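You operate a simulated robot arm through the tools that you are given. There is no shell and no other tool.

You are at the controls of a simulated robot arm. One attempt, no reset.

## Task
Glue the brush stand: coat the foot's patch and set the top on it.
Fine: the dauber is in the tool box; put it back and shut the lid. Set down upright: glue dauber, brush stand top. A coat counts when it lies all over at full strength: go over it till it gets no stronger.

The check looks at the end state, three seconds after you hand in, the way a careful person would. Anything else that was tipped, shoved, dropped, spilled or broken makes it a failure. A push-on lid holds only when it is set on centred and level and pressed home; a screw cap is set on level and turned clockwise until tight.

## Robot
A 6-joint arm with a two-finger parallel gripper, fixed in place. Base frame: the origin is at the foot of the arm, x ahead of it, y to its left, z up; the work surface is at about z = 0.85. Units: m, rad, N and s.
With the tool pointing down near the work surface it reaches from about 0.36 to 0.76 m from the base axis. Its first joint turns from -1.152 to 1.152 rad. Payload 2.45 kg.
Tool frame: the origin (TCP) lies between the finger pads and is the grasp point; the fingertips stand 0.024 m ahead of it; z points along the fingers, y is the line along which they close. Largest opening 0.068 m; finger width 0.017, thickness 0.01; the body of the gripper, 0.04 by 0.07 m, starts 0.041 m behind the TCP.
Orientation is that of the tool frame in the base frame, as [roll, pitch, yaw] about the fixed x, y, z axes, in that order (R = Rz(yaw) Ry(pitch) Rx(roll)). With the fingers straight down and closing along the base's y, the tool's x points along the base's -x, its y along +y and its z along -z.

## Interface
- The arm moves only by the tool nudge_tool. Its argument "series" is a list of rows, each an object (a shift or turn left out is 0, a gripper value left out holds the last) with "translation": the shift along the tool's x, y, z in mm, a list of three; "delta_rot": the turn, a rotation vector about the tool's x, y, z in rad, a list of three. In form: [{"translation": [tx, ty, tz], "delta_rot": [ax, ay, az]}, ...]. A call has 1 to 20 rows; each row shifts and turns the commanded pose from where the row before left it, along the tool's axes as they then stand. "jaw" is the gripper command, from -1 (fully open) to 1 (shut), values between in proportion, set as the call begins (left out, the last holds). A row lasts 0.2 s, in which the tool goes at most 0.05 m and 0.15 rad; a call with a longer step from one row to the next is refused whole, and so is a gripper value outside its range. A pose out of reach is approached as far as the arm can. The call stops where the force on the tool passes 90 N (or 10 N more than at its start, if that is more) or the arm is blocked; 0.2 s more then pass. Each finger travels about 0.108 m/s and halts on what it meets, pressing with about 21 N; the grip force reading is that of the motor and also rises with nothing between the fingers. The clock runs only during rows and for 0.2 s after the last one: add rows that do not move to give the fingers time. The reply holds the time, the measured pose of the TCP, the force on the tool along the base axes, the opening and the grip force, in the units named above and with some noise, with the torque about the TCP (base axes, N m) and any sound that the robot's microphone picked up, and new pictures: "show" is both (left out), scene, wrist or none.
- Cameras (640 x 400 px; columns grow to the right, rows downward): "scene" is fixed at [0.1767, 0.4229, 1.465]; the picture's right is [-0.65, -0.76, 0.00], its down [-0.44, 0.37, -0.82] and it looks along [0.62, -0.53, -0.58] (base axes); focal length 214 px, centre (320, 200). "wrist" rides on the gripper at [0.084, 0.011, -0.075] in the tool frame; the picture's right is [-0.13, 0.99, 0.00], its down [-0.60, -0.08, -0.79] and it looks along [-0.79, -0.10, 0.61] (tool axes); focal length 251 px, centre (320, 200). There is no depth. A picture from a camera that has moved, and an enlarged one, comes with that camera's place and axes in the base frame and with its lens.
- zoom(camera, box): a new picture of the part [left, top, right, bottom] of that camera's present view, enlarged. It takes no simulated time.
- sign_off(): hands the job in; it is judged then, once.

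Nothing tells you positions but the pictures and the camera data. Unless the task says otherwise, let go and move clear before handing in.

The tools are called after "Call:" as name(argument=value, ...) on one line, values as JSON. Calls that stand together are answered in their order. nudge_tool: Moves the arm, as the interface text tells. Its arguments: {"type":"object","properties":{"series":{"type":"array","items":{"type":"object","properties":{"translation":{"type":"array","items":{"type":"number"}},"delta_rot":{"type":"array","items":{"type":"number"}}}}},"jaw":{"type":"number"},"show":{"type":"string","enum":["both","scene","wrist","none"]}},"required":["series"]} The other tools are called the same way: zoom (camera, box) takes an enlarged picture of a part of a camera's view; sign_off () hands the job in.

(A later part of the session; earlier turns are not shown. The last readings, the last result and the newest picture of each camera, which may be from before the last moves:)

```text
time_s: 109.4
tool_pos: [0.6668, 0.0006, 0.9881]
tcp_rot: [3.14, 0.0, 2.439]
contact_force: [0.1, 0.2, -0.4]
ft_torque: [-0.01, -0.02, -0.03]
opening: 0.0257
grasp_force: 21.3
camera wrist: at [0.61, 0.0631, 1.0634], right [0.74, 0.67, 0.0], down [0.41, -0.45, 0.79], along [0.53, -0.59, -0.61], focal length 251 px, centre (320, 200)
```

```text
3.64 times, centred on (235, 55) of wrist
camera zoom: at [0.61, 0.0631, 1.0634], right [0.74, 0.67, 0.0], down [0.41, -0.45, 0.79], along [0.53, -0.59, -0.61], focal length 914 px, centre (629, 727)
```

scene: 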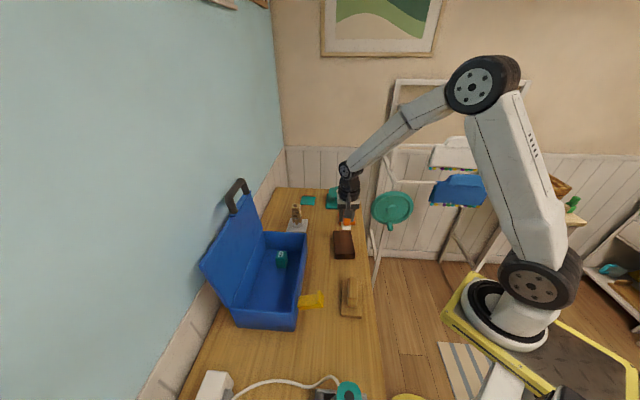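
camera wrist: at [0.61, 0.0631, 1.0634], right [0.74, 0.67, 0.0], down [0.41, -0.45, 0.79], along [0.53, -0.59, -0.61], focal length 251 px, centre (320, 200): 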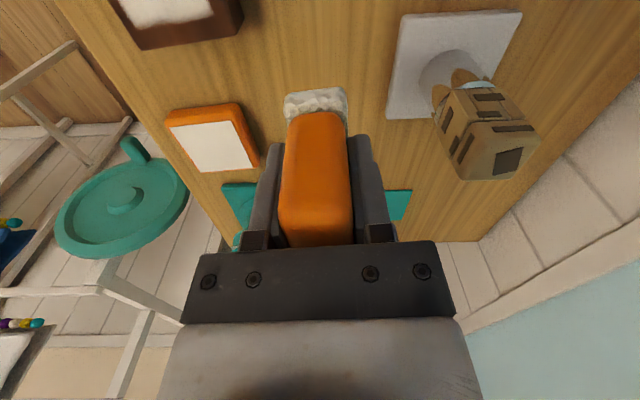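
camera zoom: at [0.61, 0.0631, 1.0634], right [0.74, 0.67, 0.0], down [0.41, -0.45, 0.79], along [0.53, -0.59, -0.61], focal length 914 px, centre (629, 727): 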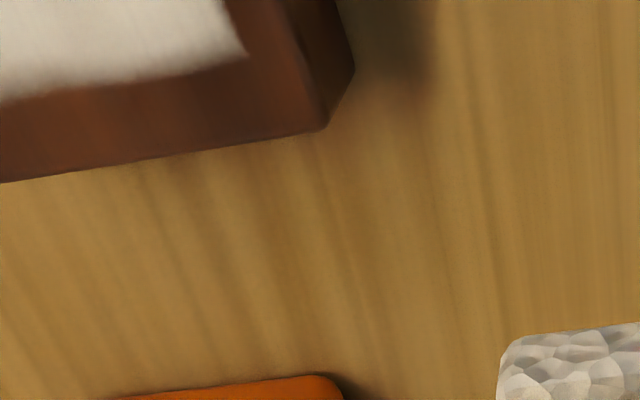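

The coat covers a clean rectangle. A closer look for weak spots.

Call:
zoom(camera="scene", box=[334, 227, 356, 256])

Call:
nudge_tool(series=[{"translation": [45, 0, 0]}, {"translation": [45, 0, 0]}, {"translation": [20, 0, 0]}, {}], show="wrist")

Call:
zoom(camera="wrist", box=[130, 20, 290, 130])

```text
13.79 times, centred on (345, 242) of scene
camera zoom: at [0.1767, 0.4229, 1.465], right [-0.65, -0.76, 0.0], down [-0.44, 0.37, -0.82], along [0.62, -0.53, -0.58], focal length 2958 px, centre (-25, -372)
```

zoom: 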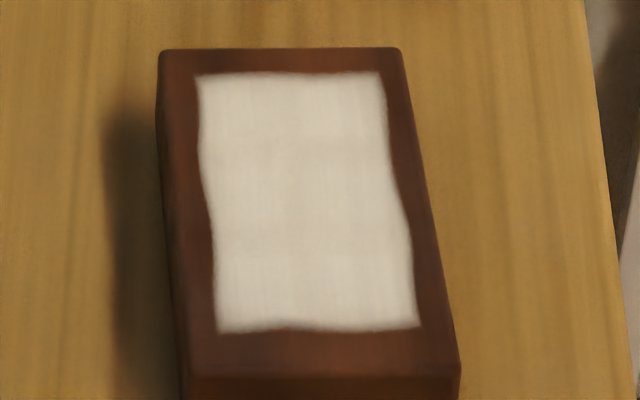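

```text
time_s: 110.4
tool_pos: [0.5814, 0.0726, 0.9865]
tcp_rot: [3.139, 0.001, 2.438]
contact_force: [-1.0, -0.7, -0.6]
ft_torque: [-0.01, 0.0, -0.01]
opening: 0.0258
grasp_force: 21.2
camera wrist: at [0.5252, 0.1346, 1.0641], right [0.74, 0.67, 0.0], down [0.41, -0.45, 0.79], along [0.53, -0.59, -0.61], focal length 251 px, centre (320, 200)
```

wrist: 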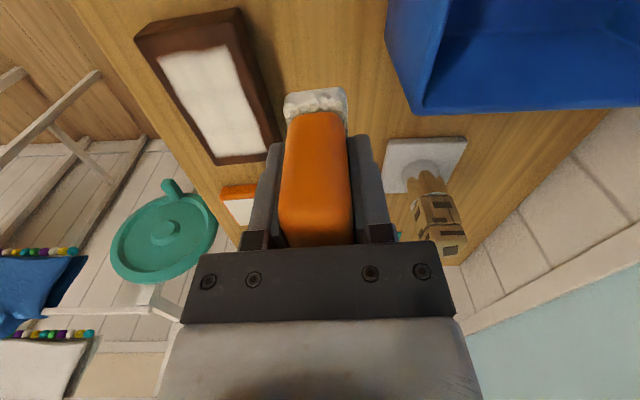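

```text
3.64 times, centred on (210, 75) of wrist
camera zoom: at [0.5252, 0.1346, 1.0641], right [0.74, 0.67, 0.0], down [0.41, -0.45, 0.79], along [0.53, -0.59, -0.61], focal length 914 px, centre (720, 654)
```

zoom: 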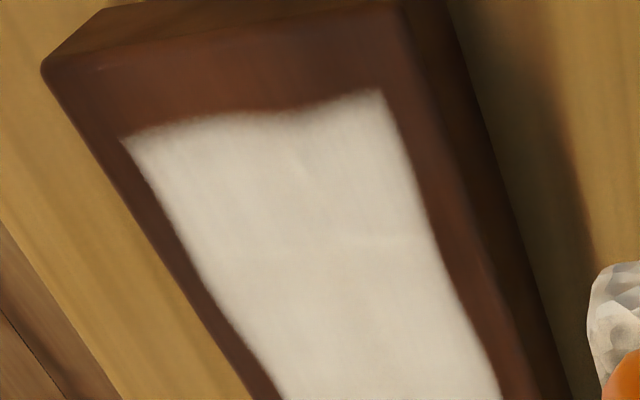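

Coverage is good; I'll do another full set of passes so no spot remains weak, then compare.

Call:
nudge_tool(series=[{"translation": [-40, 0, 0]}, {"translation": [-15, -23, 0]}, {"translation": [0, -46, 0]}, {"translation": [0, 0, 40]}, {"translation": [0, 0, 20]}, {"translation": [0, 0, 3]}, {}], show="none")

Call:
nudge_tool(series=[{"translation": [0, 0, 1]}, {}], show="none")

```text
time_s: 112.0
tool_pos: [0.5813, -0.0171, 0.9239]
tcp_rot: [3.141, 0.001, 2.437]
contact_force: [-0.2, 0.1, -0.1]
ft_torque: [0.0, 0.02, 0.01]
opening: 0.0256
grasp_force: 21.1
```

```text
time_s: 112.6
tool_pos: [0.5811, -0.016, 0.9232]
tcp_rot: [3.139, 0.0, 2.436]
contact_force: [-0.5, -0.3, 0.8]
ft_torque: [-0.02, 0.0, 0.0]
opening: 0.0255
grasp_force: 20.7
```

Call:
nudge_tool(series=[{"translation": [0, 0, 0.9]}, {"translation": [0, -6, 0]}, {"translation": [0, -6, 0]}, {"translation": [0, -6, 0]}, {"translation": [0, -6, 0]}, {"translation": [0, -5, 0]}, {"translation": [0, 6, 0]}, {"translation": [0, 6, 0]}, {"translation": [0, 6, 0]}, {"translation": [0, 6, 0]}, {"translation": [0, 5, 0]}, {"translation": [7, 0, 0]}, {"translation": [7, 0, 0]}, {"translation": [7, 0, 0]}], show="none")

```text
time_s: 115.6
tool_pos: [0.565, -0.0047, 0.9219]
tcp_rot: [3.138, 0.001, 2.437]
contact_force: [2.4, -1.8, 8.2]
ft_torque: [-0.23, -0.09, 0.04]
opening: 0.0255
grasp_force: 21.0
```

Call:
nudge_tool(series=[{"translation": [0, -6, 0]}, {"translation": [0, -6, 0]}, {"translation": [0, -6, 0]}, {"translation": [0, -6, 0]}, {"translation": [0, -5, 0]}, {"translation": [0, 6, 0]}, {"translation": [0, 6, 0]}, {"translation": [0, 6, 0]}, {"translation": [0, 6, 0]}, {"translation": [0, 5, 0]}, {"translation": [7, 0, 0]}, {"translation": [7, 0, 0]}, {"translation": [7, 0, 0]}], show="none")

```text
time_s: 118.4
tool_pos: [0.549, 0.0103, 0.9214]
tcp_rot: [3.139, 0.0, 2.439]
contact_force: [0.0, 0.2, -0.5]
ft_torque: [0.0, 0.04, 0.01]
opening: 0.0256
grasp_force: 21.0
```

Call:
nudge_tool(series=[{"translation": [0, 0, 0.8]}, {}], show="none")

```text
time_s: 119.0
tool_pos: [0.549, 0.011, 0.9218]
tcp_rot: [3.141, 0.001, 2.437]
contact_force: [-0.4, 0.9, 1.1]
ft_torque: [0.03, 0.0, -0.03]
opening: 0.0256
grasp_force: 20.8
```

Call:
nudge_tool(series=[{"translation": [0, -6, 0.8]}, {"translation": [0, -6, 0]}, {"translation": [0, -6, 0]}, {"translation": [0, -6, 0]}, {"translation": [0, -5, 0]}, {"translation": [0, 6, 0]}, {"translation": [0, 6, 0]}, {"translation": [0, 6, 0]}, {"translation": [0, 6, 0]}, {"translation": [0, 5, 0]}, {"translation": [7, 0, 0]}, {"translation": [7, 0, 0]}, {"translation": [6, 0, 0]}], show="none")

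```text
time_s: 121.8
tool_pos: [0.5338, 0.0225, 0.9211]
tcp_rot: [3.139, 0.001, 2.438]
contact_force: [3.3, -2.2, 9.3]
ft_torque: [-0.09, -0.07, 0.03]
opening: 0.0258
grasp_force: 21.1
```

Call:
nudge_tool(series=[{"translation": [0, -6, 0.2]}, {"translation": [0, -6, 0]}, {"translation": [0, -6, 0]}, {"translation": [0, -6, 0]}, {"translation": [0, -5, 0]}, {"translation": [0, 6, 0]}, {"translation": [0, 6, 0]}, {"translation": [0, 6, 0]}, {"translation": [0, 6, 0]}, {"translation": [0, 5, 0]}, {"translation": [0, -7, 0]}, {"translation": [0, -7, 0]}, {}], show="none")

Call:
nudge_tool(series=[{"translation": [-7, 0, 0]}, {"translation": [-7, 0, 0]}, {"translation": [-7, 0, 0]}, {"translation": [-7, 0, 0]}, {"translation": [-7, 0, 0]}, {"translation": [-7, 0, 0]}, {"translation": [-7, 0, 0]}, {"translation": [-7, 0, 0]}, {}], show="none")

Call:
nudge_tool(series=[{"translation": [0, 0, -25]}, {"translation": [0, 25, -40]}, {"translation": [0, 40, 0]}, {"translation": [0, 40, 0]}, {}], show="wrist")

Call:
zoom(camera="scene", box=[334, 227, 356, 256])

Call:
zoom(camera="scene", box=[328, 205, 360, 262])

```text
time_s: 124.6
tool_pos: [0.5247, 0.0127, 0.9197]
tcp_rot: [3.139, 0.003, 2.439]
contact_force: [2.1, 3.6, 9.4]
ft_torque: [0.11, -0.05, -0.02]
opening: 0.0257
grasp_force: 20.8
```

```text
time_s: 126.6
tool_pos: [0.5668, -0.0244, 0.9195]
tcp_rot: [3.14, 0.0, 2.442]
contact_force: [-1.8, 2.6, 7.3]
ft_torque: [0.09, 0.15, -0.02]
opening: 0.0258
grasp_force: 20.9
```

```text
time_s: 127.8
tool_pos: [0.6356, 0.0552, 0.987]
tcp_rot: [3.139, 0.001, 2.438]
contact_force: [0.1, -0.4, 0.1]
ft_torque: [0.01, 0.01, 0.0]
opening: 0.0254
grasp_force: 21.2
camera wrist: at [0.5792, 0.1187, 1.0624], right [0.74, 0.67, 0.0], down [0.41, -0.45, 0.79], along [0.53, -0.59, -0.61], focal length 251 px, centre (320, 200)
```

wrist: 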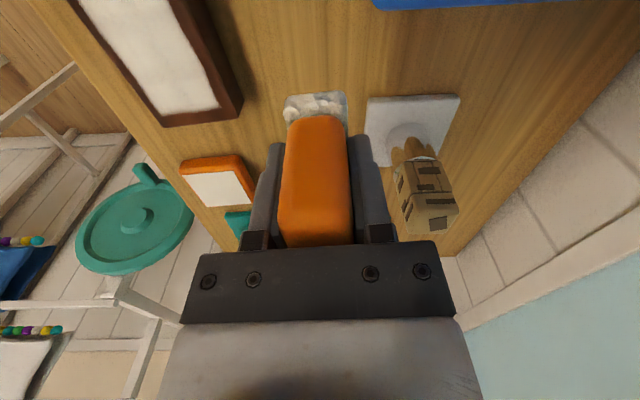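

```text
13.79 times, centred on (345, 242) of scene
camera zoom: at [0.1767, 0.4229, 1.465], right [-0.65, -0.76, 0.0], down [-0.44, 0.37, -0.82], along [0.62, -0.53, -0.58], focal length 2958 px, centre (-25, -372)
```

zoom: 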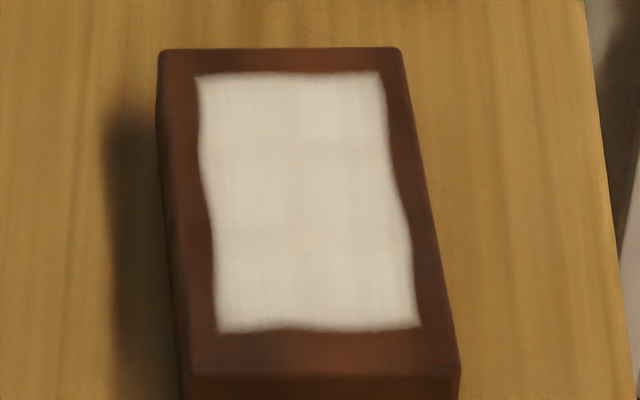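

```text
7.02 times, centred on (344, 234) of scene
camera zoom: at [0.1767, 0.4229, 1.465], right [-0.65, -0.76, 0.0], down [-0.44, 0.37, -0.82], along [0.62, -0.53, -0.58], focal length 1505 px, centre (152, -35)
```

zoom: 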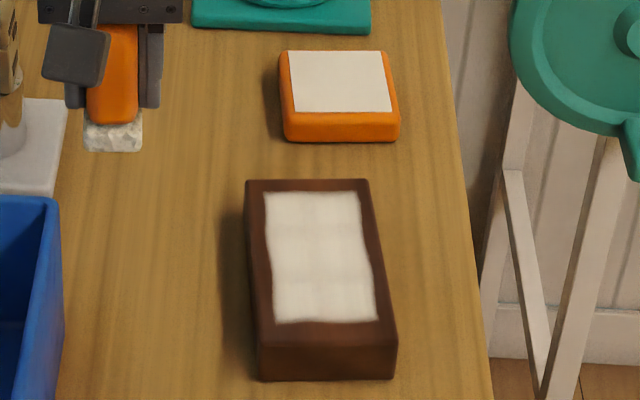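

Now uniform and hardly changed from before, so near saturation. For the long edges I'll add two lengthwise passes shifted outward.

Call:
nudge_tool(series=[{"translation": [-8, -40, 0]}, {"translation": [0, -47, 0]}, {"translation": [0, 0, 40]}, {"translation": [0, 0, 20]}, {"translation": [0, 0, 3.5]}, {}], show="none")

Call:
nudge_tool(series=[{"translation": [0, 0, 0.8]}, {}], show="none")

```text
time_s: 129.2
tool_pos: [0.5857, -0.0155, 0.9207]
tcp_rot: [3.139, 0.001, 2.438]
contact_force: [0.1, 0.1, -1.0]
ft_torque: [-0.01, 0.01, -0.01]
opening: 0.0258
grasp_force: 20.9
```

```text
time_s: 129.8
tool_pos: [0.5861, -0.0147, 0.9206]
tcp_rot: [3.139, -0.002, 2.439]
contact_force: [-0.2, -0.4, 0.3]
ft_torque: [-0.01, -0.03, 0.04]
opening: 0.0255
grasp_force: 20.9
```

Call:
nudge_tool(series=[{"translation": [0, 0, 1.1]}, {"translation": [7, 0, 0]}, {"translation": [7, 0, 0]}, {"translation": [7, 0, 0]}, {"translation": [7, 0, 0]}, {"translation": [7, 0, 0]}], show="none")

```text
time_s: 131.2
tool_pos: [0.5582, 0.0064, 0.9205]
tcp_rot: [3.139, 0.001, 2.439]
contact_force: [1.2, -0.7, 2.2]
ft_torque: [-0.04, 0.04, -0.01]
opening: 0.0254
grasp_force: 21.0
```

Call:
nudge_tool(series=[{"translation": [0, 0, 0.6]}, {"translation": [7, 0, 0]}, {"translation": [7, 0, 0]}, {"translation": [7, 0, 0]}, {"translation": [7, 0, 0]}, {"translation": [3, 0, 0]}], show="none")

```text
time_s: 132.6
tool_pos: [0.5359, 0.0278, 0.9198]
tcp_rot: [3.137, 0.002, 2.437]
contact_force: [6.1, -2.8, 18.0]
ft_torque: [-0.16, -0.08, 0.02]
opening: 0.0253
grasp_force: 20.9
```

Call:
nudge_tool(series=[{"translation": [0, -6, -0.6]}, {"translation": [0, -6, 0]}, {"translation": [0, -6, 0]}, {"translation": [0, -6, 0]}, {"translation": [0, -6, 0]}, {"translation": [0, -6, 0]}], show="none")

```text
time_s: 134.0
tool_pos: [0.5092, -0.0007, 0.92]
tcp_rot: [3.14, -0.001, 2.439]
contact_force: [1.7, 3.5, 10.2]
ft_torque: [0.09, -0.13, 0.03]
opening: 0.0254
grasp_force: 21.3
```

Call:
nudge_tool(series=[{"translation": [-7, 0, 0]}, {"translation": [-7, 0, 0]}, {"translation": [-7, 0, 0]}, {"translation": [-7, 0, 0]}, {"translation": [-7, 0, 0]}], show="none")

Call:
nudge_tool(series=[{"translation": [-7, 0, 0]}, {"translation": [-7, 0, 0]}, {"translation": [-7, 0, 0]}, {"translation": [-7, 0, 0]}, {"translation": [-3, 0, 0]}], show="none")

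```text
time_s: 135.2
tool_pos: [0.5382, -0.0228, 0.92]
tcp_rot: [3.14, 0.0, 2.44]
contact_force: [-4.2, 4.3, 14.0]
ft_torque: [0.04, 0.21, 0.01]
opening: 0.0256
grasp_force: 20.7
```

```text
time_s: 136.4
tool_pos: [0.5615, -0.0434, 0.9198]
tcp_rot: [3.139, 0.0, 2.439]
contact_force: [-2.5, 1.9, 7.7]
ft_torque: [0.01, 0.12, -0.06]
opening: 0.0258
grasp_force: 21.0
```

Cross stroke at the far edge, then lift and inspect.

Call:
nudge_tool(series=[{"translation": [0, 6, 0]}, {"translation": [0, 6, 0]}, {"translation": [0, 6, 0]}, {"translation": [0, 6, 0]}, {"translation": [0, 6, 0]}, {"translation": [0, 4, 0]}, {"translation": [0, 0, -25]}, {"translation": [0, 25, -40]}, {"translation": [0, 40, -20]}, {"translation": [0, 40, -20]}, {"translation": [0, 30, -20]}, {}], show="both")

Call:
zoom(camera="scene", box=[334, 227, 356, 256])

Call:
zoom(camera="wrist", box=[80, 0, 280, 150])

```text
time_s: 139.0
tool_pos: [0.6699, 0.0854, 1.0451]
tcp_rot: [3.14, 0.001, 2.438]
contact_force: [0.4, -0.3, -0.4]
ft_torque: [-0.01, 0.01, 0.03]
opening: 0.0256
grasp_force: 20.4
camera wrist: at [0.6128, 0.1482, 1.1218], right [0.74, 0.67, 0.0], down [0.41, -0.45, 0.79], along [0.53, -0.59, -0.61], focal length 251 px, centre (320, 200)
```

scene: 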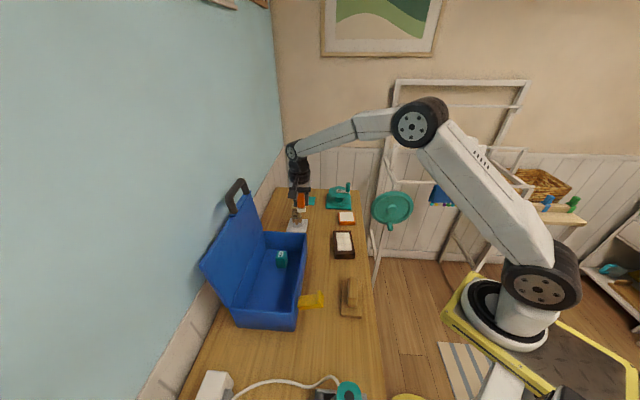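
wrist: 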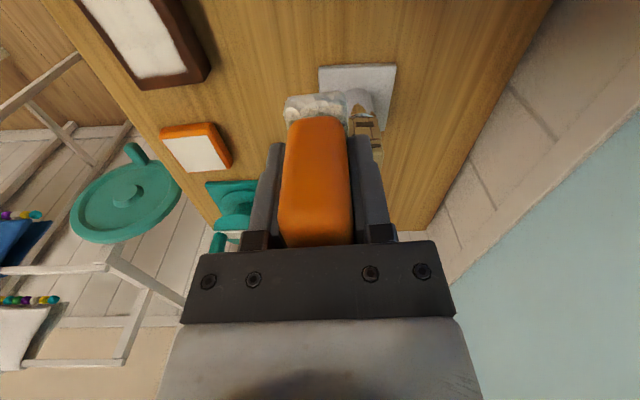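

```text
13.79 times, centred on (345, 242) of scene
camera zoom: at [0.1767, 0.4229, 1.465], right [-0.65, -0.76, 0.0], down [-0.44, 0.37, -0.82], along [0.62, -0.53, -0.58], focal length 2958 px, centre (-25, -372)
```

zoom: 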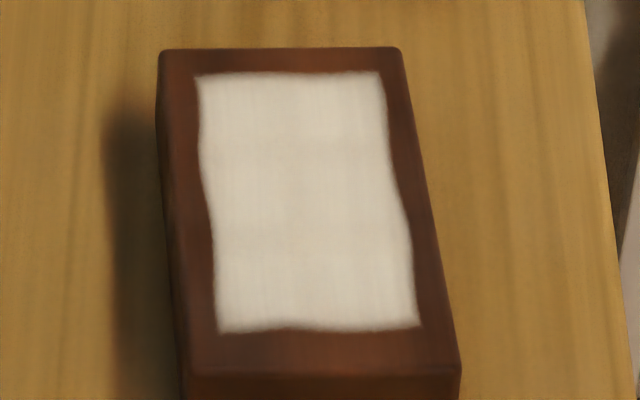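

```text
2.67 times, centred on (180, 75) of wrist
camera zoom: at [0.6128, 0.1482, 1.1218], right [0.74, 0.67, 0.0], down [0.41, -0.45, 0.79], along [0.53, -0.59, -0.61], focal length 670 px, centre (693, 533)
```

zoom: 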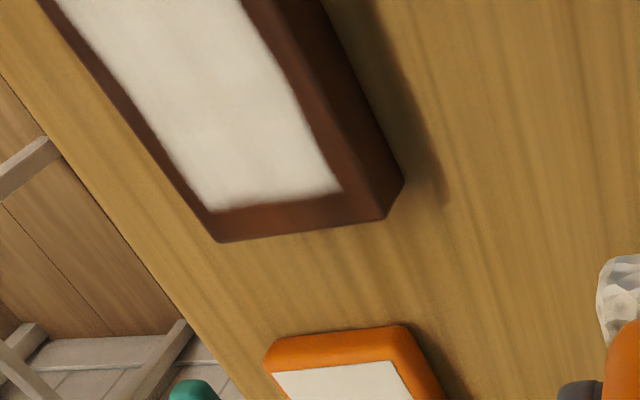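

The coat is saturated and the foot hasn't moved. Now I'll carry the dauber back to its place in the tool box.

Call:
nudge_tool(series=[{"translation": [0, 0, -40]}, {"translation": [0, 0, -25], "delta_rot": [0, 0, 0.08]}, {"translation": [42.4, 8, 0]}, {"translation": [42.4, 8, 0]}, {"translation": [42.4, 8, 0]}, {"translation": [42.4, 8, 0]}, {"translation": [42.4, 8, 0]}, {"translation": [42.4, 8, 0]}, {}], show="both")

```text
time_s: 141.0
tool_pos: [0.5244, 0.2998, 1.1133]
tcp_rot: [3.138, 0.001, 2.358]
contact_force: [1.0, 0.7, -0.4]
ft_torque: [0.0, 0.02, -0.03]
opening: 0.0256
grasp_force: 21.1
camera wrist: at [0.4728, 0.3672, 1.1887], right [0.79, 0.61, 0.0], down [0.37, -0.48, 0.79], along [0.49, -0.63, -0.61], focal length 251 px, centre (320, 200)
```

scene: 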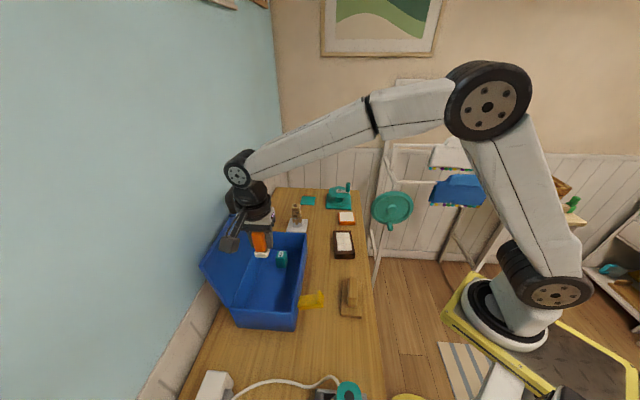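
wrist: 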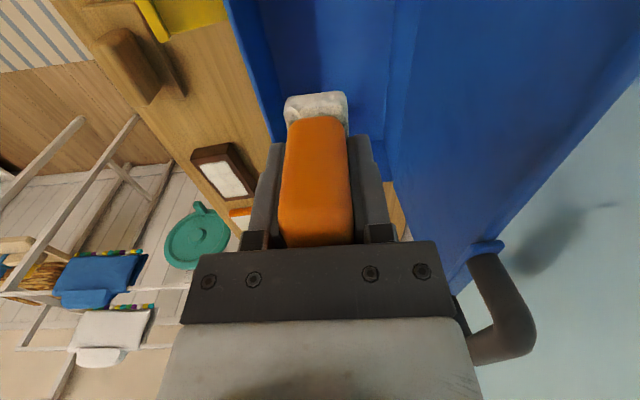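

Directly above its place; descending, then creeping to contact.

Call:
nudge_tool(series=[{"translation": [0, 0, 48]}, {"translation": [0, 0, 48]}, {"translation": [0, 0, 48]}, {"translation": [0, 0, 36]}, {"translation": [0, 0, 14]}, {}], show="wrist")

```text
time_s: 142.4
tool_pos: [0.5233, 0.2994, 0.9154]
tcp_rot: [3.14, -0.001, 2.36]
contact_force: [0.7, -0.9, -0.7]
ft_torque: [0.01, -0.01, 0.03]
opening: 0.0255
grasp_force: 20.9
camera wrist: at [0.4726, 0.3667, 0.9918], right [0.79, 0.61, 0.0], down [0.37, -0.48, 0.79], along [0.49, -0.63, -0.61], focal length 251 px, centre (320, 200)
```

wrist: 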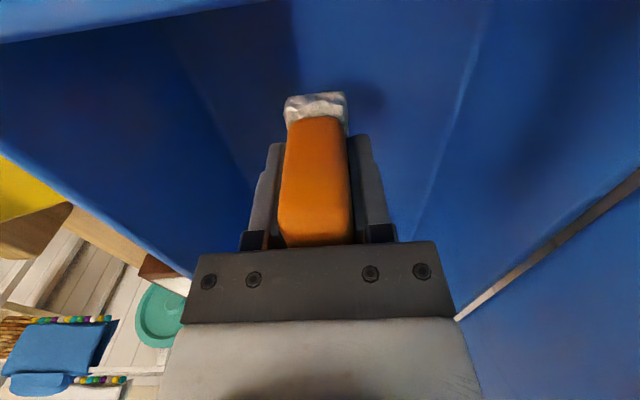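

Call:
nudge_tool(series=[{"translation": [0, 0, 5]}, {"translation": [0, 0, 4]}, {}], show="none")

Call:
nudge_tool(series=[{"translation": [0, 0, 2]}, {}], show="none")

```text
time_s: 143.2
tool_pos: [0.5248, 0.2989, 0.9068]
tcp_rot: [3.141, 0.001, 2.359]
contact_force: [-0.3, -0.7, -0.6]
ft_torque: [0.03, 0.01, 0.03]
opening: 0.0257
grasp_force: 21.0
```

```text
time_s: 143.8
tool_pos: [0.5241, 0.2988, 0.9048]
tcp_rot: [3.141, 0.0, 2.359]
contact_force: [0.7, 0.3, -0.5]
ft_torque: [0.0, 0.0, 0.02]
opening: 0.0258
grasp_force: 21.4
```

Call:
nudge_tool(series=[{"translation": [0, 0, 1.5]}, {}], show="none")

```text
time_s: 144.4
tool_pos: [0.5247, 0.2999, 0.9033]
tcp_rot: [3.14, 0.0, 2.359]
contact_force: [0.6, 0.4, -0.3]
ft_torque: [0.0, 0.0, -0.01]
opening: 0.0256
grasp_force: 21.2
```

Call:
nudge_tool(series=[{"translation": [0, 0, 1.5]}, {}], show="none")

```text
time_s: 145.0
tool_pos: [0.5245, 0.2988, 0.9021]
tcp_rot: [3.139, -0.001, 2.36]
contact_force: [-0.4, -0.9, -0.7]
ft_torque: [0.0, 0.03, 0.0]
opening: 0.0254
grasp_force: 21.4
```

Call:
nudge_tool(series=[{"translation": [0, 0, 1.3]}, {}], show="none")

```text
time_s: 145.6
tool_pos: [0.5245, 0.3004, 0.9016]
tcp_rot: [3.142, -0.001, 2.36]
contact_force: [-0.5, 0.1, -0.7]
ft_torque: [-0.01, 0.01, -0.01]
opening: 0.0255
grasp_force: 21.0
```

Call:
nudge_tool(series=[{"translation": [0, 0, 1.3]}, {}], show="none")

```text
time_s: 146.2
tool_pos: [0.5246, 0.2994, 0.8997]
tcp_rot: [3.139, 0.0, 2.36]
contact_force: [0.1, 0.1, 0.1]
ft_torque: [0.02, 0.01, -0.01]
opening: 0.0255
grasp_force: 21.2
```

Call:
nudge_tool(series=[{"translation": [0, 0, 1.2]}, {}], show="wrist")

```text
time_s: 146.8
tool_pos: [0.5252, 0.3007, 0.8983]
tcp_rot: [3.139, 0.001, 2.36]
contact_force: [-0.2, 0.4, -1.2]
ft_torque: [-0.02, 0.0, -0.01]
opening: 0.0255
grasp_force: 21.2
camera wrist: at [0.4732, 0.3675, 0.975], right [0.79, 0.61, 0.0], down [0.37, -0.48, 0.79], along [0.49, -0.63, -0.61], focal length 251 px, centre (320, 200)
```

wrist: 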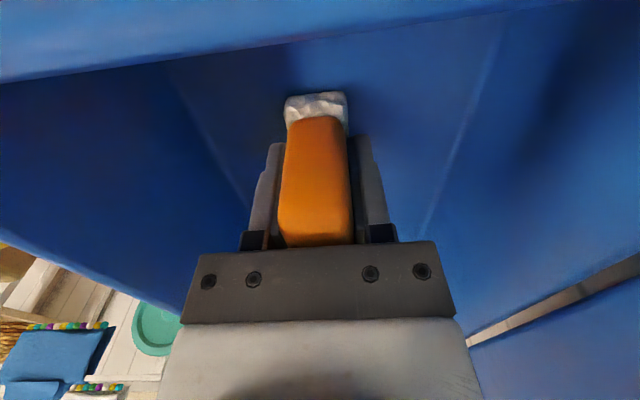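

Call:
nudge_tool(series=[{"translation": [0, 0, 1.2]}, {}], show="none")

```text
time_s: 147.4
tool_pos: [0.5253, 0.2981, 0.8968]
tcp_rot: [3.14, 0.0, 2.36]
contact_force: [0.1, -0.9, -0.6]
ft_torque: [0.0, 0.02, -0.01]
opening: 0.0253
grasp_force: 21.1
```

Call:
nudge_tool(series=[{"translation": [0, 0, 1.0]}, {}], show="none")

```text
time_s: 148.0
tool_pos: [0.5238, 0.2985, 0.8957]
tcp_rot: [3.14, 0.0, 2.358]
contact_force: [0.3, -1.0, -0.9]
ft_torque: [-0.02, 0.01, 0.01]
opening: 0.0256
grasp_force: 21.1
```

Call:
nudge_tool(series=[{"translation": [0, 0, 1.0]}, {}], show="none")

Call:
zoom(camera="scene", box=[230, 225, 310, 335])

```text
time_s: 148.6
tool_pos: [0.5246, 0.2997, 0.896]
tcp_rot: [3.139, 0.0, 2.361]
contact_force: [-1.5, -2.6, 10.2]
ft_torque: [-0.19, 0.08, 0.0]
opening: 0.0256
grasp_force: 20.8
```

```text
3.64 times, centred on (270, 280) of scene
camera zoom: at [0.1765, 0.4227, 1.4651], right [-0.65, -0.76, 0.0], down [-0.44, 0.38, -0.82], along [0.62, -0.53, -0.58], focal length 780 px, centre (502, -91)
```

zoom: 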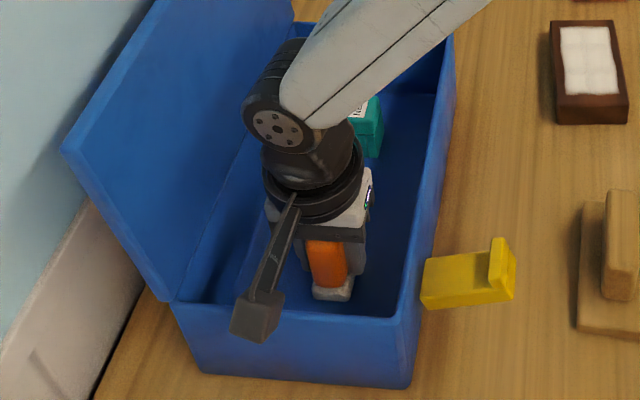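

It is standing on the box floor. I'll ease off, release and rise.

Call:
nudge_tool(series=[{"translation": [0, 0, -0.8]}, {}], show="none")

Call:
nudge_tool(series=[{}, {}, {}], jaw=-0.8, show="wrist")

```text
time_s: 149.2
tool_pos: [0.5247, 0.2997, 0.8956]
tcp_rot: [3.138, 0.0, 2.361]
contact_force: [2.4, -0.2, 7.4]
ft_torque: [-0.12, -0.07, 0.01]
opening: 0.0255
grasp_force: 20.6
```

```text
time_s: 150.0
tool_pos: [0.5246, 0.2997, 0.8955]
tcp_rot: [3.14, 0.0, 2.359]
contact_force: [-0.4, -0.9, -1.0]
ft_torque: [-0.02, 0.02, -0.02]
opening: 0.0613
grasp_force: 0.0
camera wrist: at [0.4723, 0.367, 0.9719], right [0.79, 0.61, 0.0], down [0.37, -0.48, 0.79], along [0.49, -0.63, -0.61], focal length 251 px, centre (320, 200)
```

wrist: 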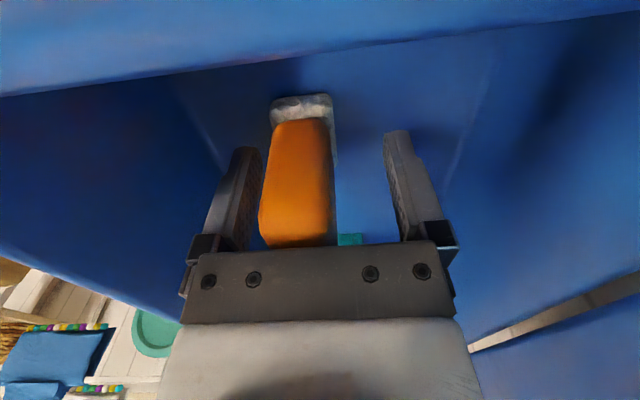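

Call:
zoom(camera="wrist", box=[220, 80, 420, 260])

Call:
zoom(camera="scene", box=[255, 265, 300, 325])

```text
2.22 times, centred on (320, 170) of wrist
camera zoom: at [0.4723, 0.367, 0.9719], right [0.79, 0.61, 0.0], down [0.37, -0.48, 0.79], along [0.49, -0.63, -0.61], focal length 559 px, centre (320, 267)
```

zoom: 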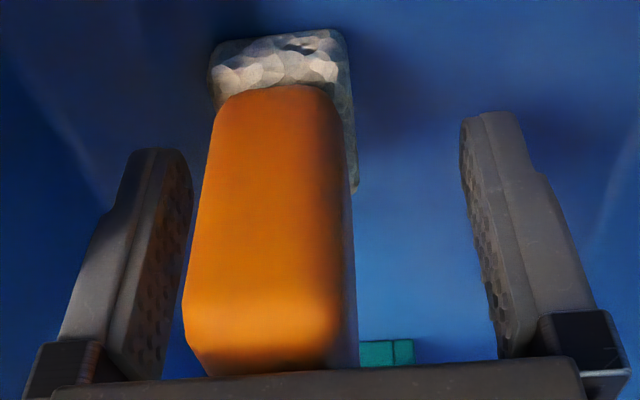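

```text
6.67 times, centred on (278, 295) of scene
camera zoom: at [0.1767, 0.4229, 1.465], right [-0.65, -0.76, 0.0], down [-0.44, 0.37, -0.82], along [0.62, -0.53, -0.58], focal length 1430 px, centre (603, -433)
```

zoom: 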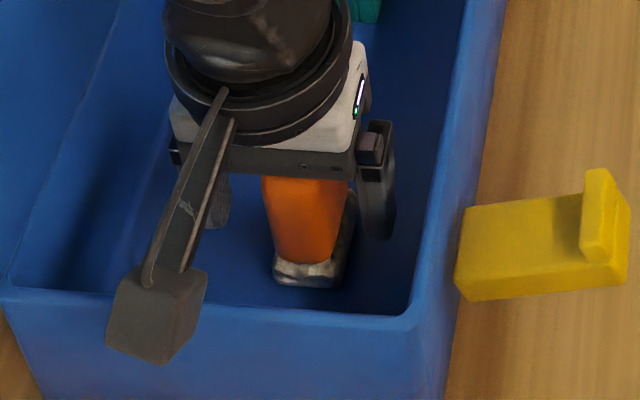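

It stands free of both fingers, slightly nearer the left one; I'll shift a little and rise straight up.

Call:
nudge_tool(series=[{"translation": [0, -3, 0]}, {"translation": [0, 0, -20]}, {"translation": [0, 0, -40]}, {"translation": [0, 0, -50]}, {"translation": [0, 0, -50]}, {"translation": [0, 0, -45]}, {}], show="both")

Call:
zoom(camera="scene", box=[255, 265, 300, 325])

Call:
zoom(camera="scene", box=[325, 265, 375, 325])

```text
time_s: 151.6
tool_pos: [0.5215, 0.2975, 1.1033]
tcp_rot: [3.14, 0.0, 2.358]
contact_force: [0.5, 0.3, 0.0]
ft_torque: [0.0, 0.04, -0.02]
opening: 0.0612
grasp_force: 0.1
camera wrist: at [0.4696, 0.3647, 1.1795], right [0.79, 0.61, 0.0], down [0.37, -0.48, 0.79], along [0.49, -0.63, -0.61], focal length 251 px, centre (320, 200)
```

scene: 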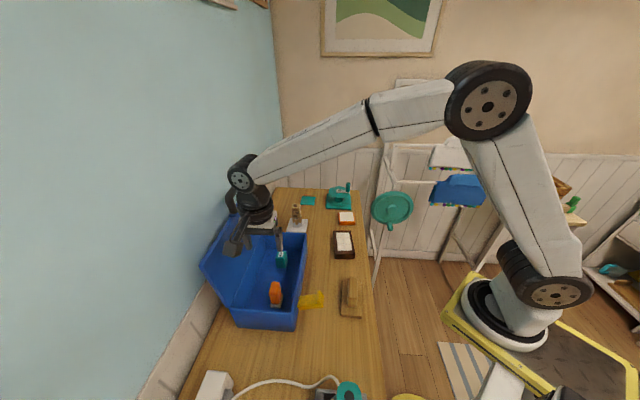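
wrist: 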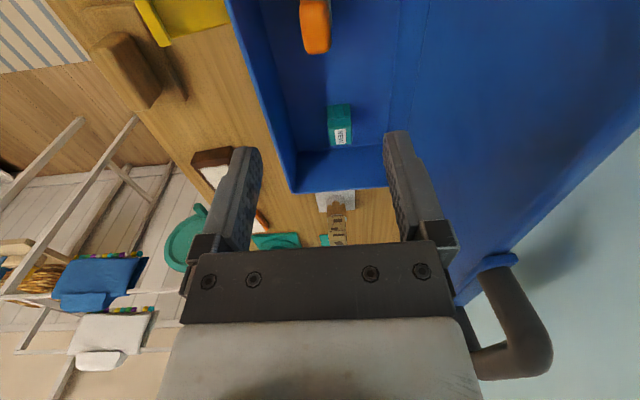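

```text
6.67 times, centred on (278, 295) of scene
camera zoom: at [0.1767, 0.4229, 1.465], right [-0.65, -0.76, 0.0], down [-0.44, 0.37, -0.82], along [0.62, -0.53, -0.58], focal length 1430 px, centre (603, -433)
```

zoom: 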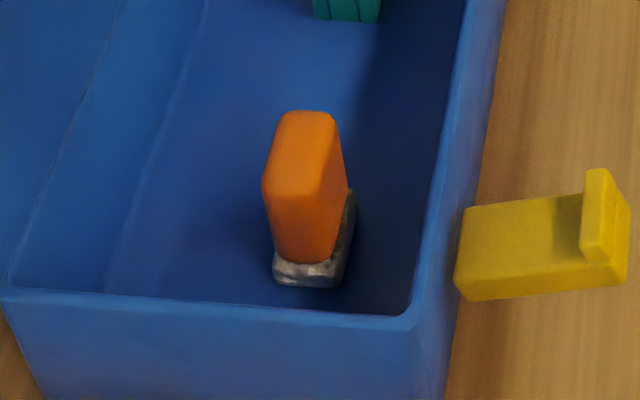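

```text
6.67 times, centred on (350, 295) of scene
camera zoom: at [0.1767, 0.4229, 1.465], right [-0.65, -0.76, 0.0], down [-0.44, 0.37, -0.82], along [0.62, -0.53, -0.58], focal length 1430 px, centre (120, -433)
```

zoom: 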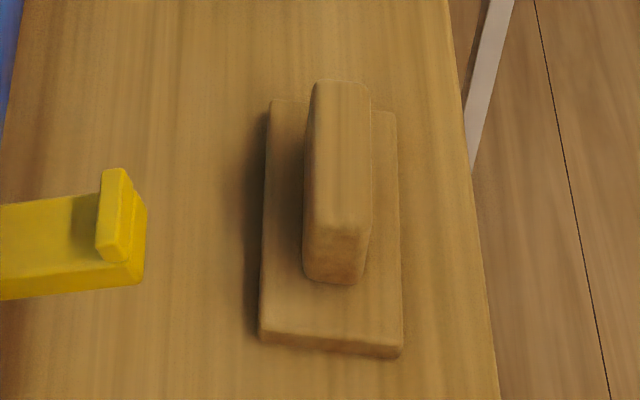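

The dauber is upright in the box. Next the T-shaped top: I place its ridge centre at about (0.383, 0.122), top z ≈ 0.91, long axis at −47°. Moving above it.

Call:
nudge_tool(series=[{"delta_rot": [0, 0, 0.042]}, {"translation": [-7, -44, 0]}, {"translation": [-7, -44, 0]}, {"translation": [-7, -44, 0]}, {"translation": [-7, -44, 0]}, {"translation": [-7, -44.8, 0]}, {"translation": [0, 0, 45]}, {"translation": [0, 0, 25]}, {}], jaw=-0.7, show="both")

Call:
zoom(camera="wrist", box=[240, 0, 400, 100])

```text
time_s: 153.6
tool_pos: [0.3833, 0.1219, 1.0297]
tcp_rot: [3.14, 0.001, 2.317]
contact_force: [0.5, 0.4, 0.1]
ft_torque: [-0.01, 0.01, -0.02]
opening: 0.0579
grasp_force: 0.1
camera wrist: at [0.3337, 0.1914, 1.106], right [0.82, 0.58, 0.0], down [0.35, -0.5, 0.79], along [0.46, -0.65, -0.61], focal length 251 px, centre (320, 200)
```

scene: 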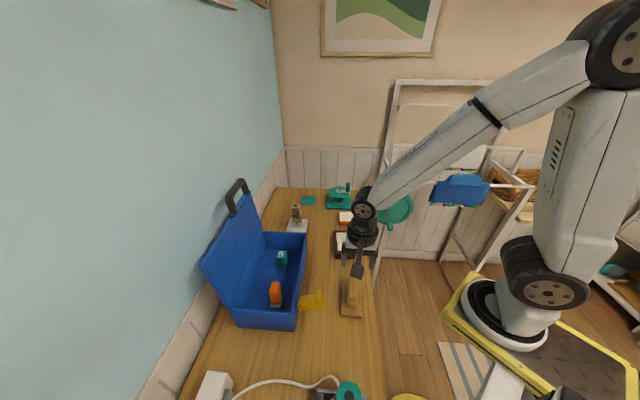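
wrist: 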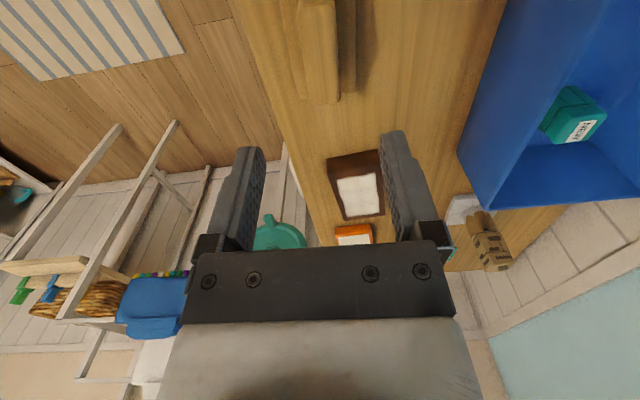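

```text
4.00 times, centred on (320, 50) of wrist
camera zoom: at [0.3337, 0.1914, 1.106], right [0.82, 0.58, 0.0], down [0.35, -0.5, 0.79], along [0.46, -0.65, -0.61], focal length 1006 px, centre (320, 800)
```

zoom: 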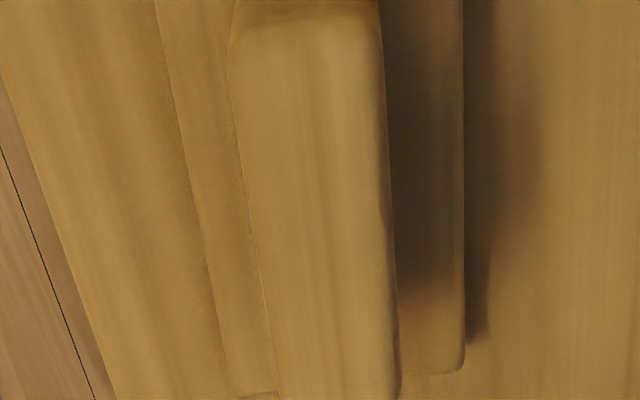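

The ridge is centred between the jaws within ~1 mm. Descending to grip it.

Call:
nudge_tool(series=[{"translation": [1, 1, 45]}, {"translation": [0, 0, 45]}, {"translation": [0, 0, 32]}, {"translation": [0, 0, 12]}, {}], show="wrist")

```text
time_s: 154.8
tool_pos: [0.3844, 0.1235, 0.8976]
tcp_rot: [3.139, 0.0, 2.318]
contact_force: [1.1, 0.5, -0.3]
ft_torque: [0.01, 0.02, 0.03]
opening: 0.0577
grasp_force: 0.1
camera wrist: at [0.3353, 0.1927, 0.9729], right [0.82, 0.58, 0.0], down [0.35, -0.5, 0.79], along [0.46, -0.65, -0.61], focal length 251 px, centre (320, 200)
```

wrist: 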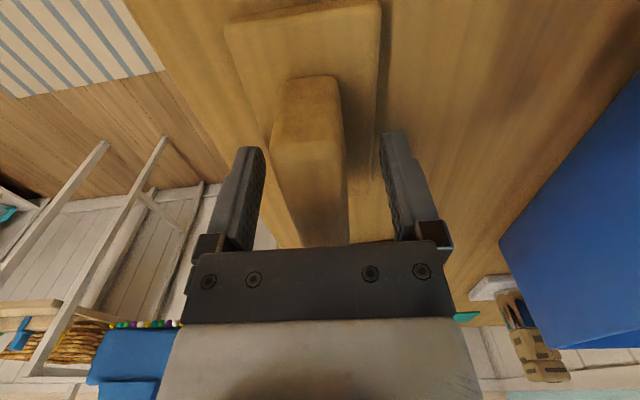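

Call:
nudge_tool(series=[{}, {}, {}], jaw=1, show="none")

Call:
nudge_tool(series=[{"translation": [0, 0, -10]}, {"translation": [0, 0, -40]}, {"translation": [0, 0, -40]}, {"translation": [0, 0, -15]}, {}], show="both")

```text
time_s: 155.6
tool_pos: [0.3846, 0.123, 0.8975]
tcp_rot: [3.139, -0.001, 2.317]
contact_force: [0.6, 1.0, -0.2]
ft_torque: [0.02, 0.0, -0.01]
opening: 0.0258
grasp_force: 21.0
```

```text
time_s: 156.8
tool_pos: [0.3833, 0.1229, 1.0018]
tcp_rot: [3.139, -0.001, 2.319]
contact_force: [0.7, 0.1, -1.5]
ft_torque: [-0.01, 0.0, 0.0]
opening: 0.0255
grasp_force: 21.1
camera wrist: at [0.3352, 0.1923, 1.0777], right [0.82, 0.58, 0.0], down [0.35, -0.5, 0.79], along [0.46, -0.65, -0.61], focal length 251 px, centre (320, 200)
```

scene: 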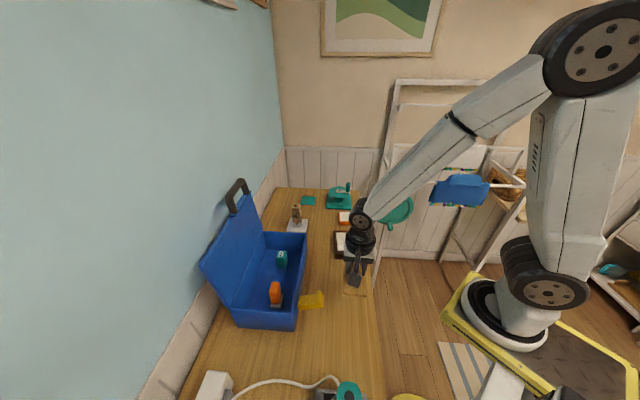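
wrist: 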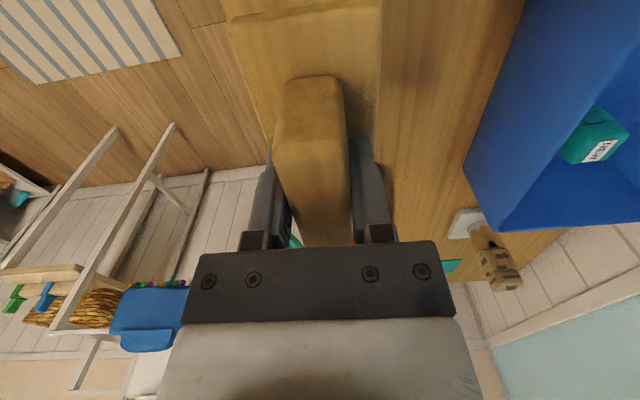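

The top is lifted. I'll align it with the foot (yaw 2.439) and move over it.

Call:
nudge_tool(series=[{"delta_rot": [0, 0, -0.121]}, {"translation": [-42.1, 0.8, 0]}, {"translation": [-42.1, 0.8, 0]}, {"translation": [-42.1, 0.8, 0]}, {"translation": [-42.1, 0.8, 0]}, {"translation": [-42.1, 0.8, 0]}, {"translation": [0, 0, 40]}, {}], show="both")

Call:
zoom(camera="scene", box=[320, 215, 368, 265])

Call:
zoom(camera="wrist", box=[200, 0, 420, 150])

```text
time_s: 158.6
tool_pos: [0.546, -0.0084, 0.9597]
tcp_rot: [3.141, 0.0, 2.438]
contact_force: [0.1, -0.2, -1.9]
ft_torque: [0.01, 0.0, 0.02]
opening: 0.0261
grasp_force: 21.2
camera wrist: at [0.4902, 0.0539, 1.0367], right [0.74, 0.67, 0.0], down [0.41, -0.45, 0.79], along [0.53, -0.59, -0.61], focal length 251 px, centre (320, 200)
```

scene: 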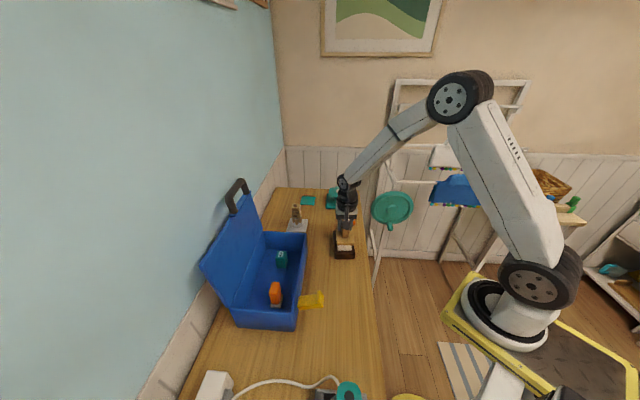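
wrist: 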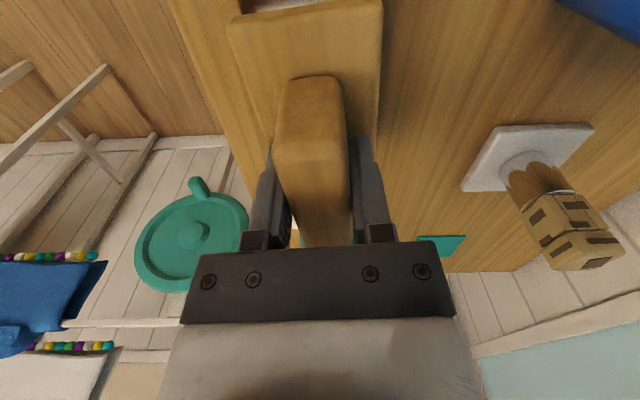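

```text
8.00 times, centred on (344, 240) of scene
camera zoom: at [0.1768, 0.4229, 1.465], right [-0.65, -0.76, 0.0], down [-0.44, 0.37, -0.82], along [0.62, -0.53, -0.58], focal length 1716 px, centre (128, -120)
```

zoom: 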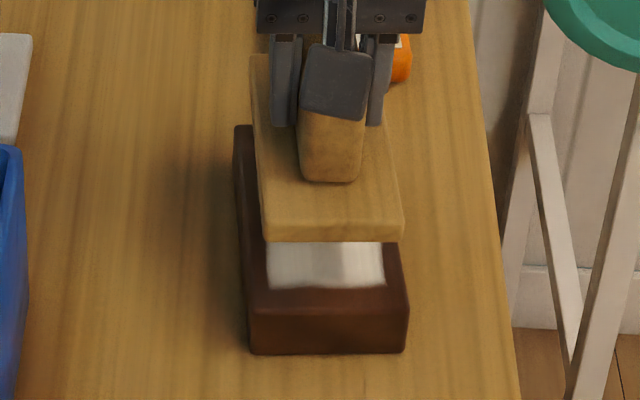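

```text
2.67 times, centred on (310, 75) of wrist
camera zoom: at [0.4902, 0.0539, 1.0367], right [0.74, 0.67, 0.0], down [0.41, -0.45, 0.79], along [0.53, -0.59, -0.61], focal length 670 px, centre (347, 533)
```

zoom: 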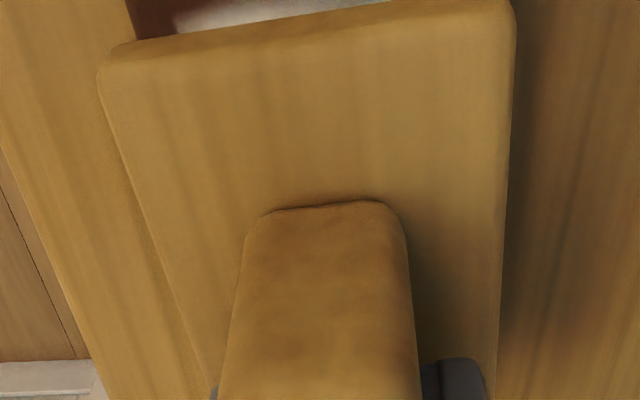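

The top is square with the foot; a 2 mm correction along its length, then lower it.

Call:
nudge_tool(series=[{"translation": [2, 0, 15]}, {"translation": [0, 0, 13]}, {}], show="none")

Call:
zoom(camera="scene", box=[320, 215, 368, 265])

```text
time_s: 159.4
tool_pos: [0.5453, -0.0082, 0.9324]
tcp_rot: [3.14, 0.002, 2.437]
contact_force: [-0.9, -0.9, -1.0]
ft_torque: [-0.05, 0.01, 0.0]
opening: 0.0256
grasp_force: 21.2
```

```text
8.00 times, centred on (344, 240) of scene
camera zoom: at [0.1767, 0.4229, 1.465], right [-0.65, -0.76, 0.0], down [-0.44, 0.37, -0.82], along [0.62, -0.53, -0.58], focal length 1716 px, centre (128, -120)
```

zoom: 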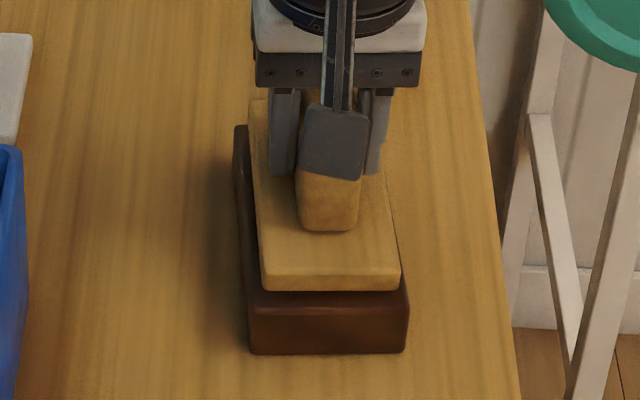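

Well aligned. Creeping down to contact.

Call:
nudge_tool(series=[{"translation": [0, 0, 4]}, {}], show="none")

Call:
nudge_tool(series=[{"translation": [0, 0, 2]}, {}], show="none")

```text
time_s: 160.0
tool_pos: [0.5446, -0.0085, 0.9293]
tcp_rot: [3.139, 0.0, 2.438]
contact_force: [-0.1, -0.1, -1.2]
ft_torque: [0.01, 0.01, -0.05]
opening: 0.0257
grasp_force: 20.8
```

```text
time_s: 160.6
tool_pos: [0.547, -0.0084, 0.9272]
tcp_rot: [3.14, 0.0, 2.438]
contact_force: [0.0, 0.5, -1.7]
ft_torque: [-0.06, 0.02, -0.02]
opening: 0.0256
grasp_force: 20.8
```

Call:
nudge_tool(series=[{"translation": [0, 0, 1.5]}, {}], show="none")

```text
time_s: 161.2
tool_pos: [0.545, -0.0084, 0.9267]
tcp_rot: [3.14, 0.001, 2.439]
contact_force: [-4.7, -0.2, 11.2]
ft_torque: [0.12, 0.47, -0.03]
opening: 0.0258
grasp_force: 20.8
```

Seated with 11 N. Hold a moment, ease to near zero, then release.

Call:
nudge_tool(series=[{}, {}, {}, {"translation": [0, 0, -0.6]}, {}], show="none")

```text
time_s: 162.4
tool_pos: [0.5456, -0.0087, 0.9264]
tcp_rot: [3.14, 0.0, 2.438]
contact_force: [-1.2, 1.4, 4.9]
ft_torque: [-0.14, -0.05, 0.0]
opening: 0.0258
grasp_force: 21.1
```

Call:
nudge_tool(series=[{}, {}, {}], jaw=-0.6, show="wrist")

Call:
zoom(camera="scene", box=[320, 215, 368, 265])

```text
time_s: 163.2
tool_pos: [0.545, -0.0083, 0.9262]
tcp_rot: [3.141, -0.002, 2.44]
contact_force: [0.2, 0.5, 0.1]
ft_torque: [0.01, 0.03, 0.03]
opening: 0.0544
grasp_force: 0.1
camera wrist: at [0.4885, 0.0545, 1.003], right [0.74, 0.67, 0.0], down [0.41, -0.45, 0.79], along [0.53, -0.59, -0.61], focal length 251 px, centre (320, 200)
```

wrist: 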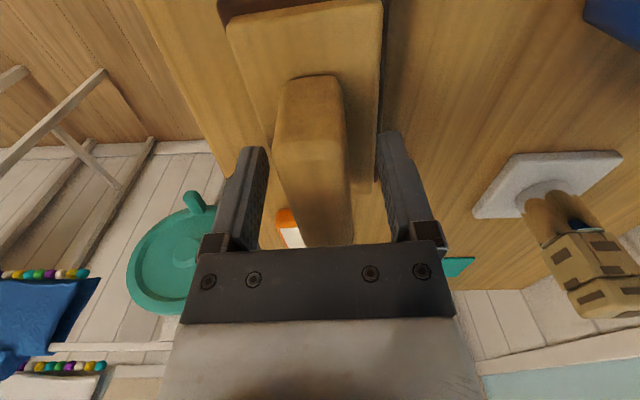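

```text
8.00 times, centred on (344, 240) of scene
camera zoom: at [0.1767, 0.4229, 1.465], right [-0.65, -0.76, 0.0], down [-0.44, 0.37, -0.82], along [0.62, -0.53, -0.58], focal length 1716 px, centre (128, -120)
```

zoom: 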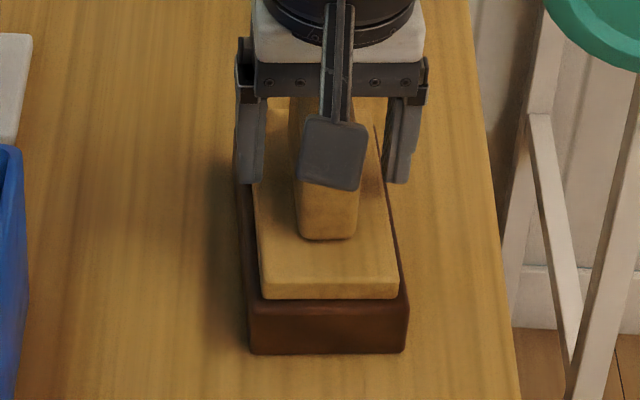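

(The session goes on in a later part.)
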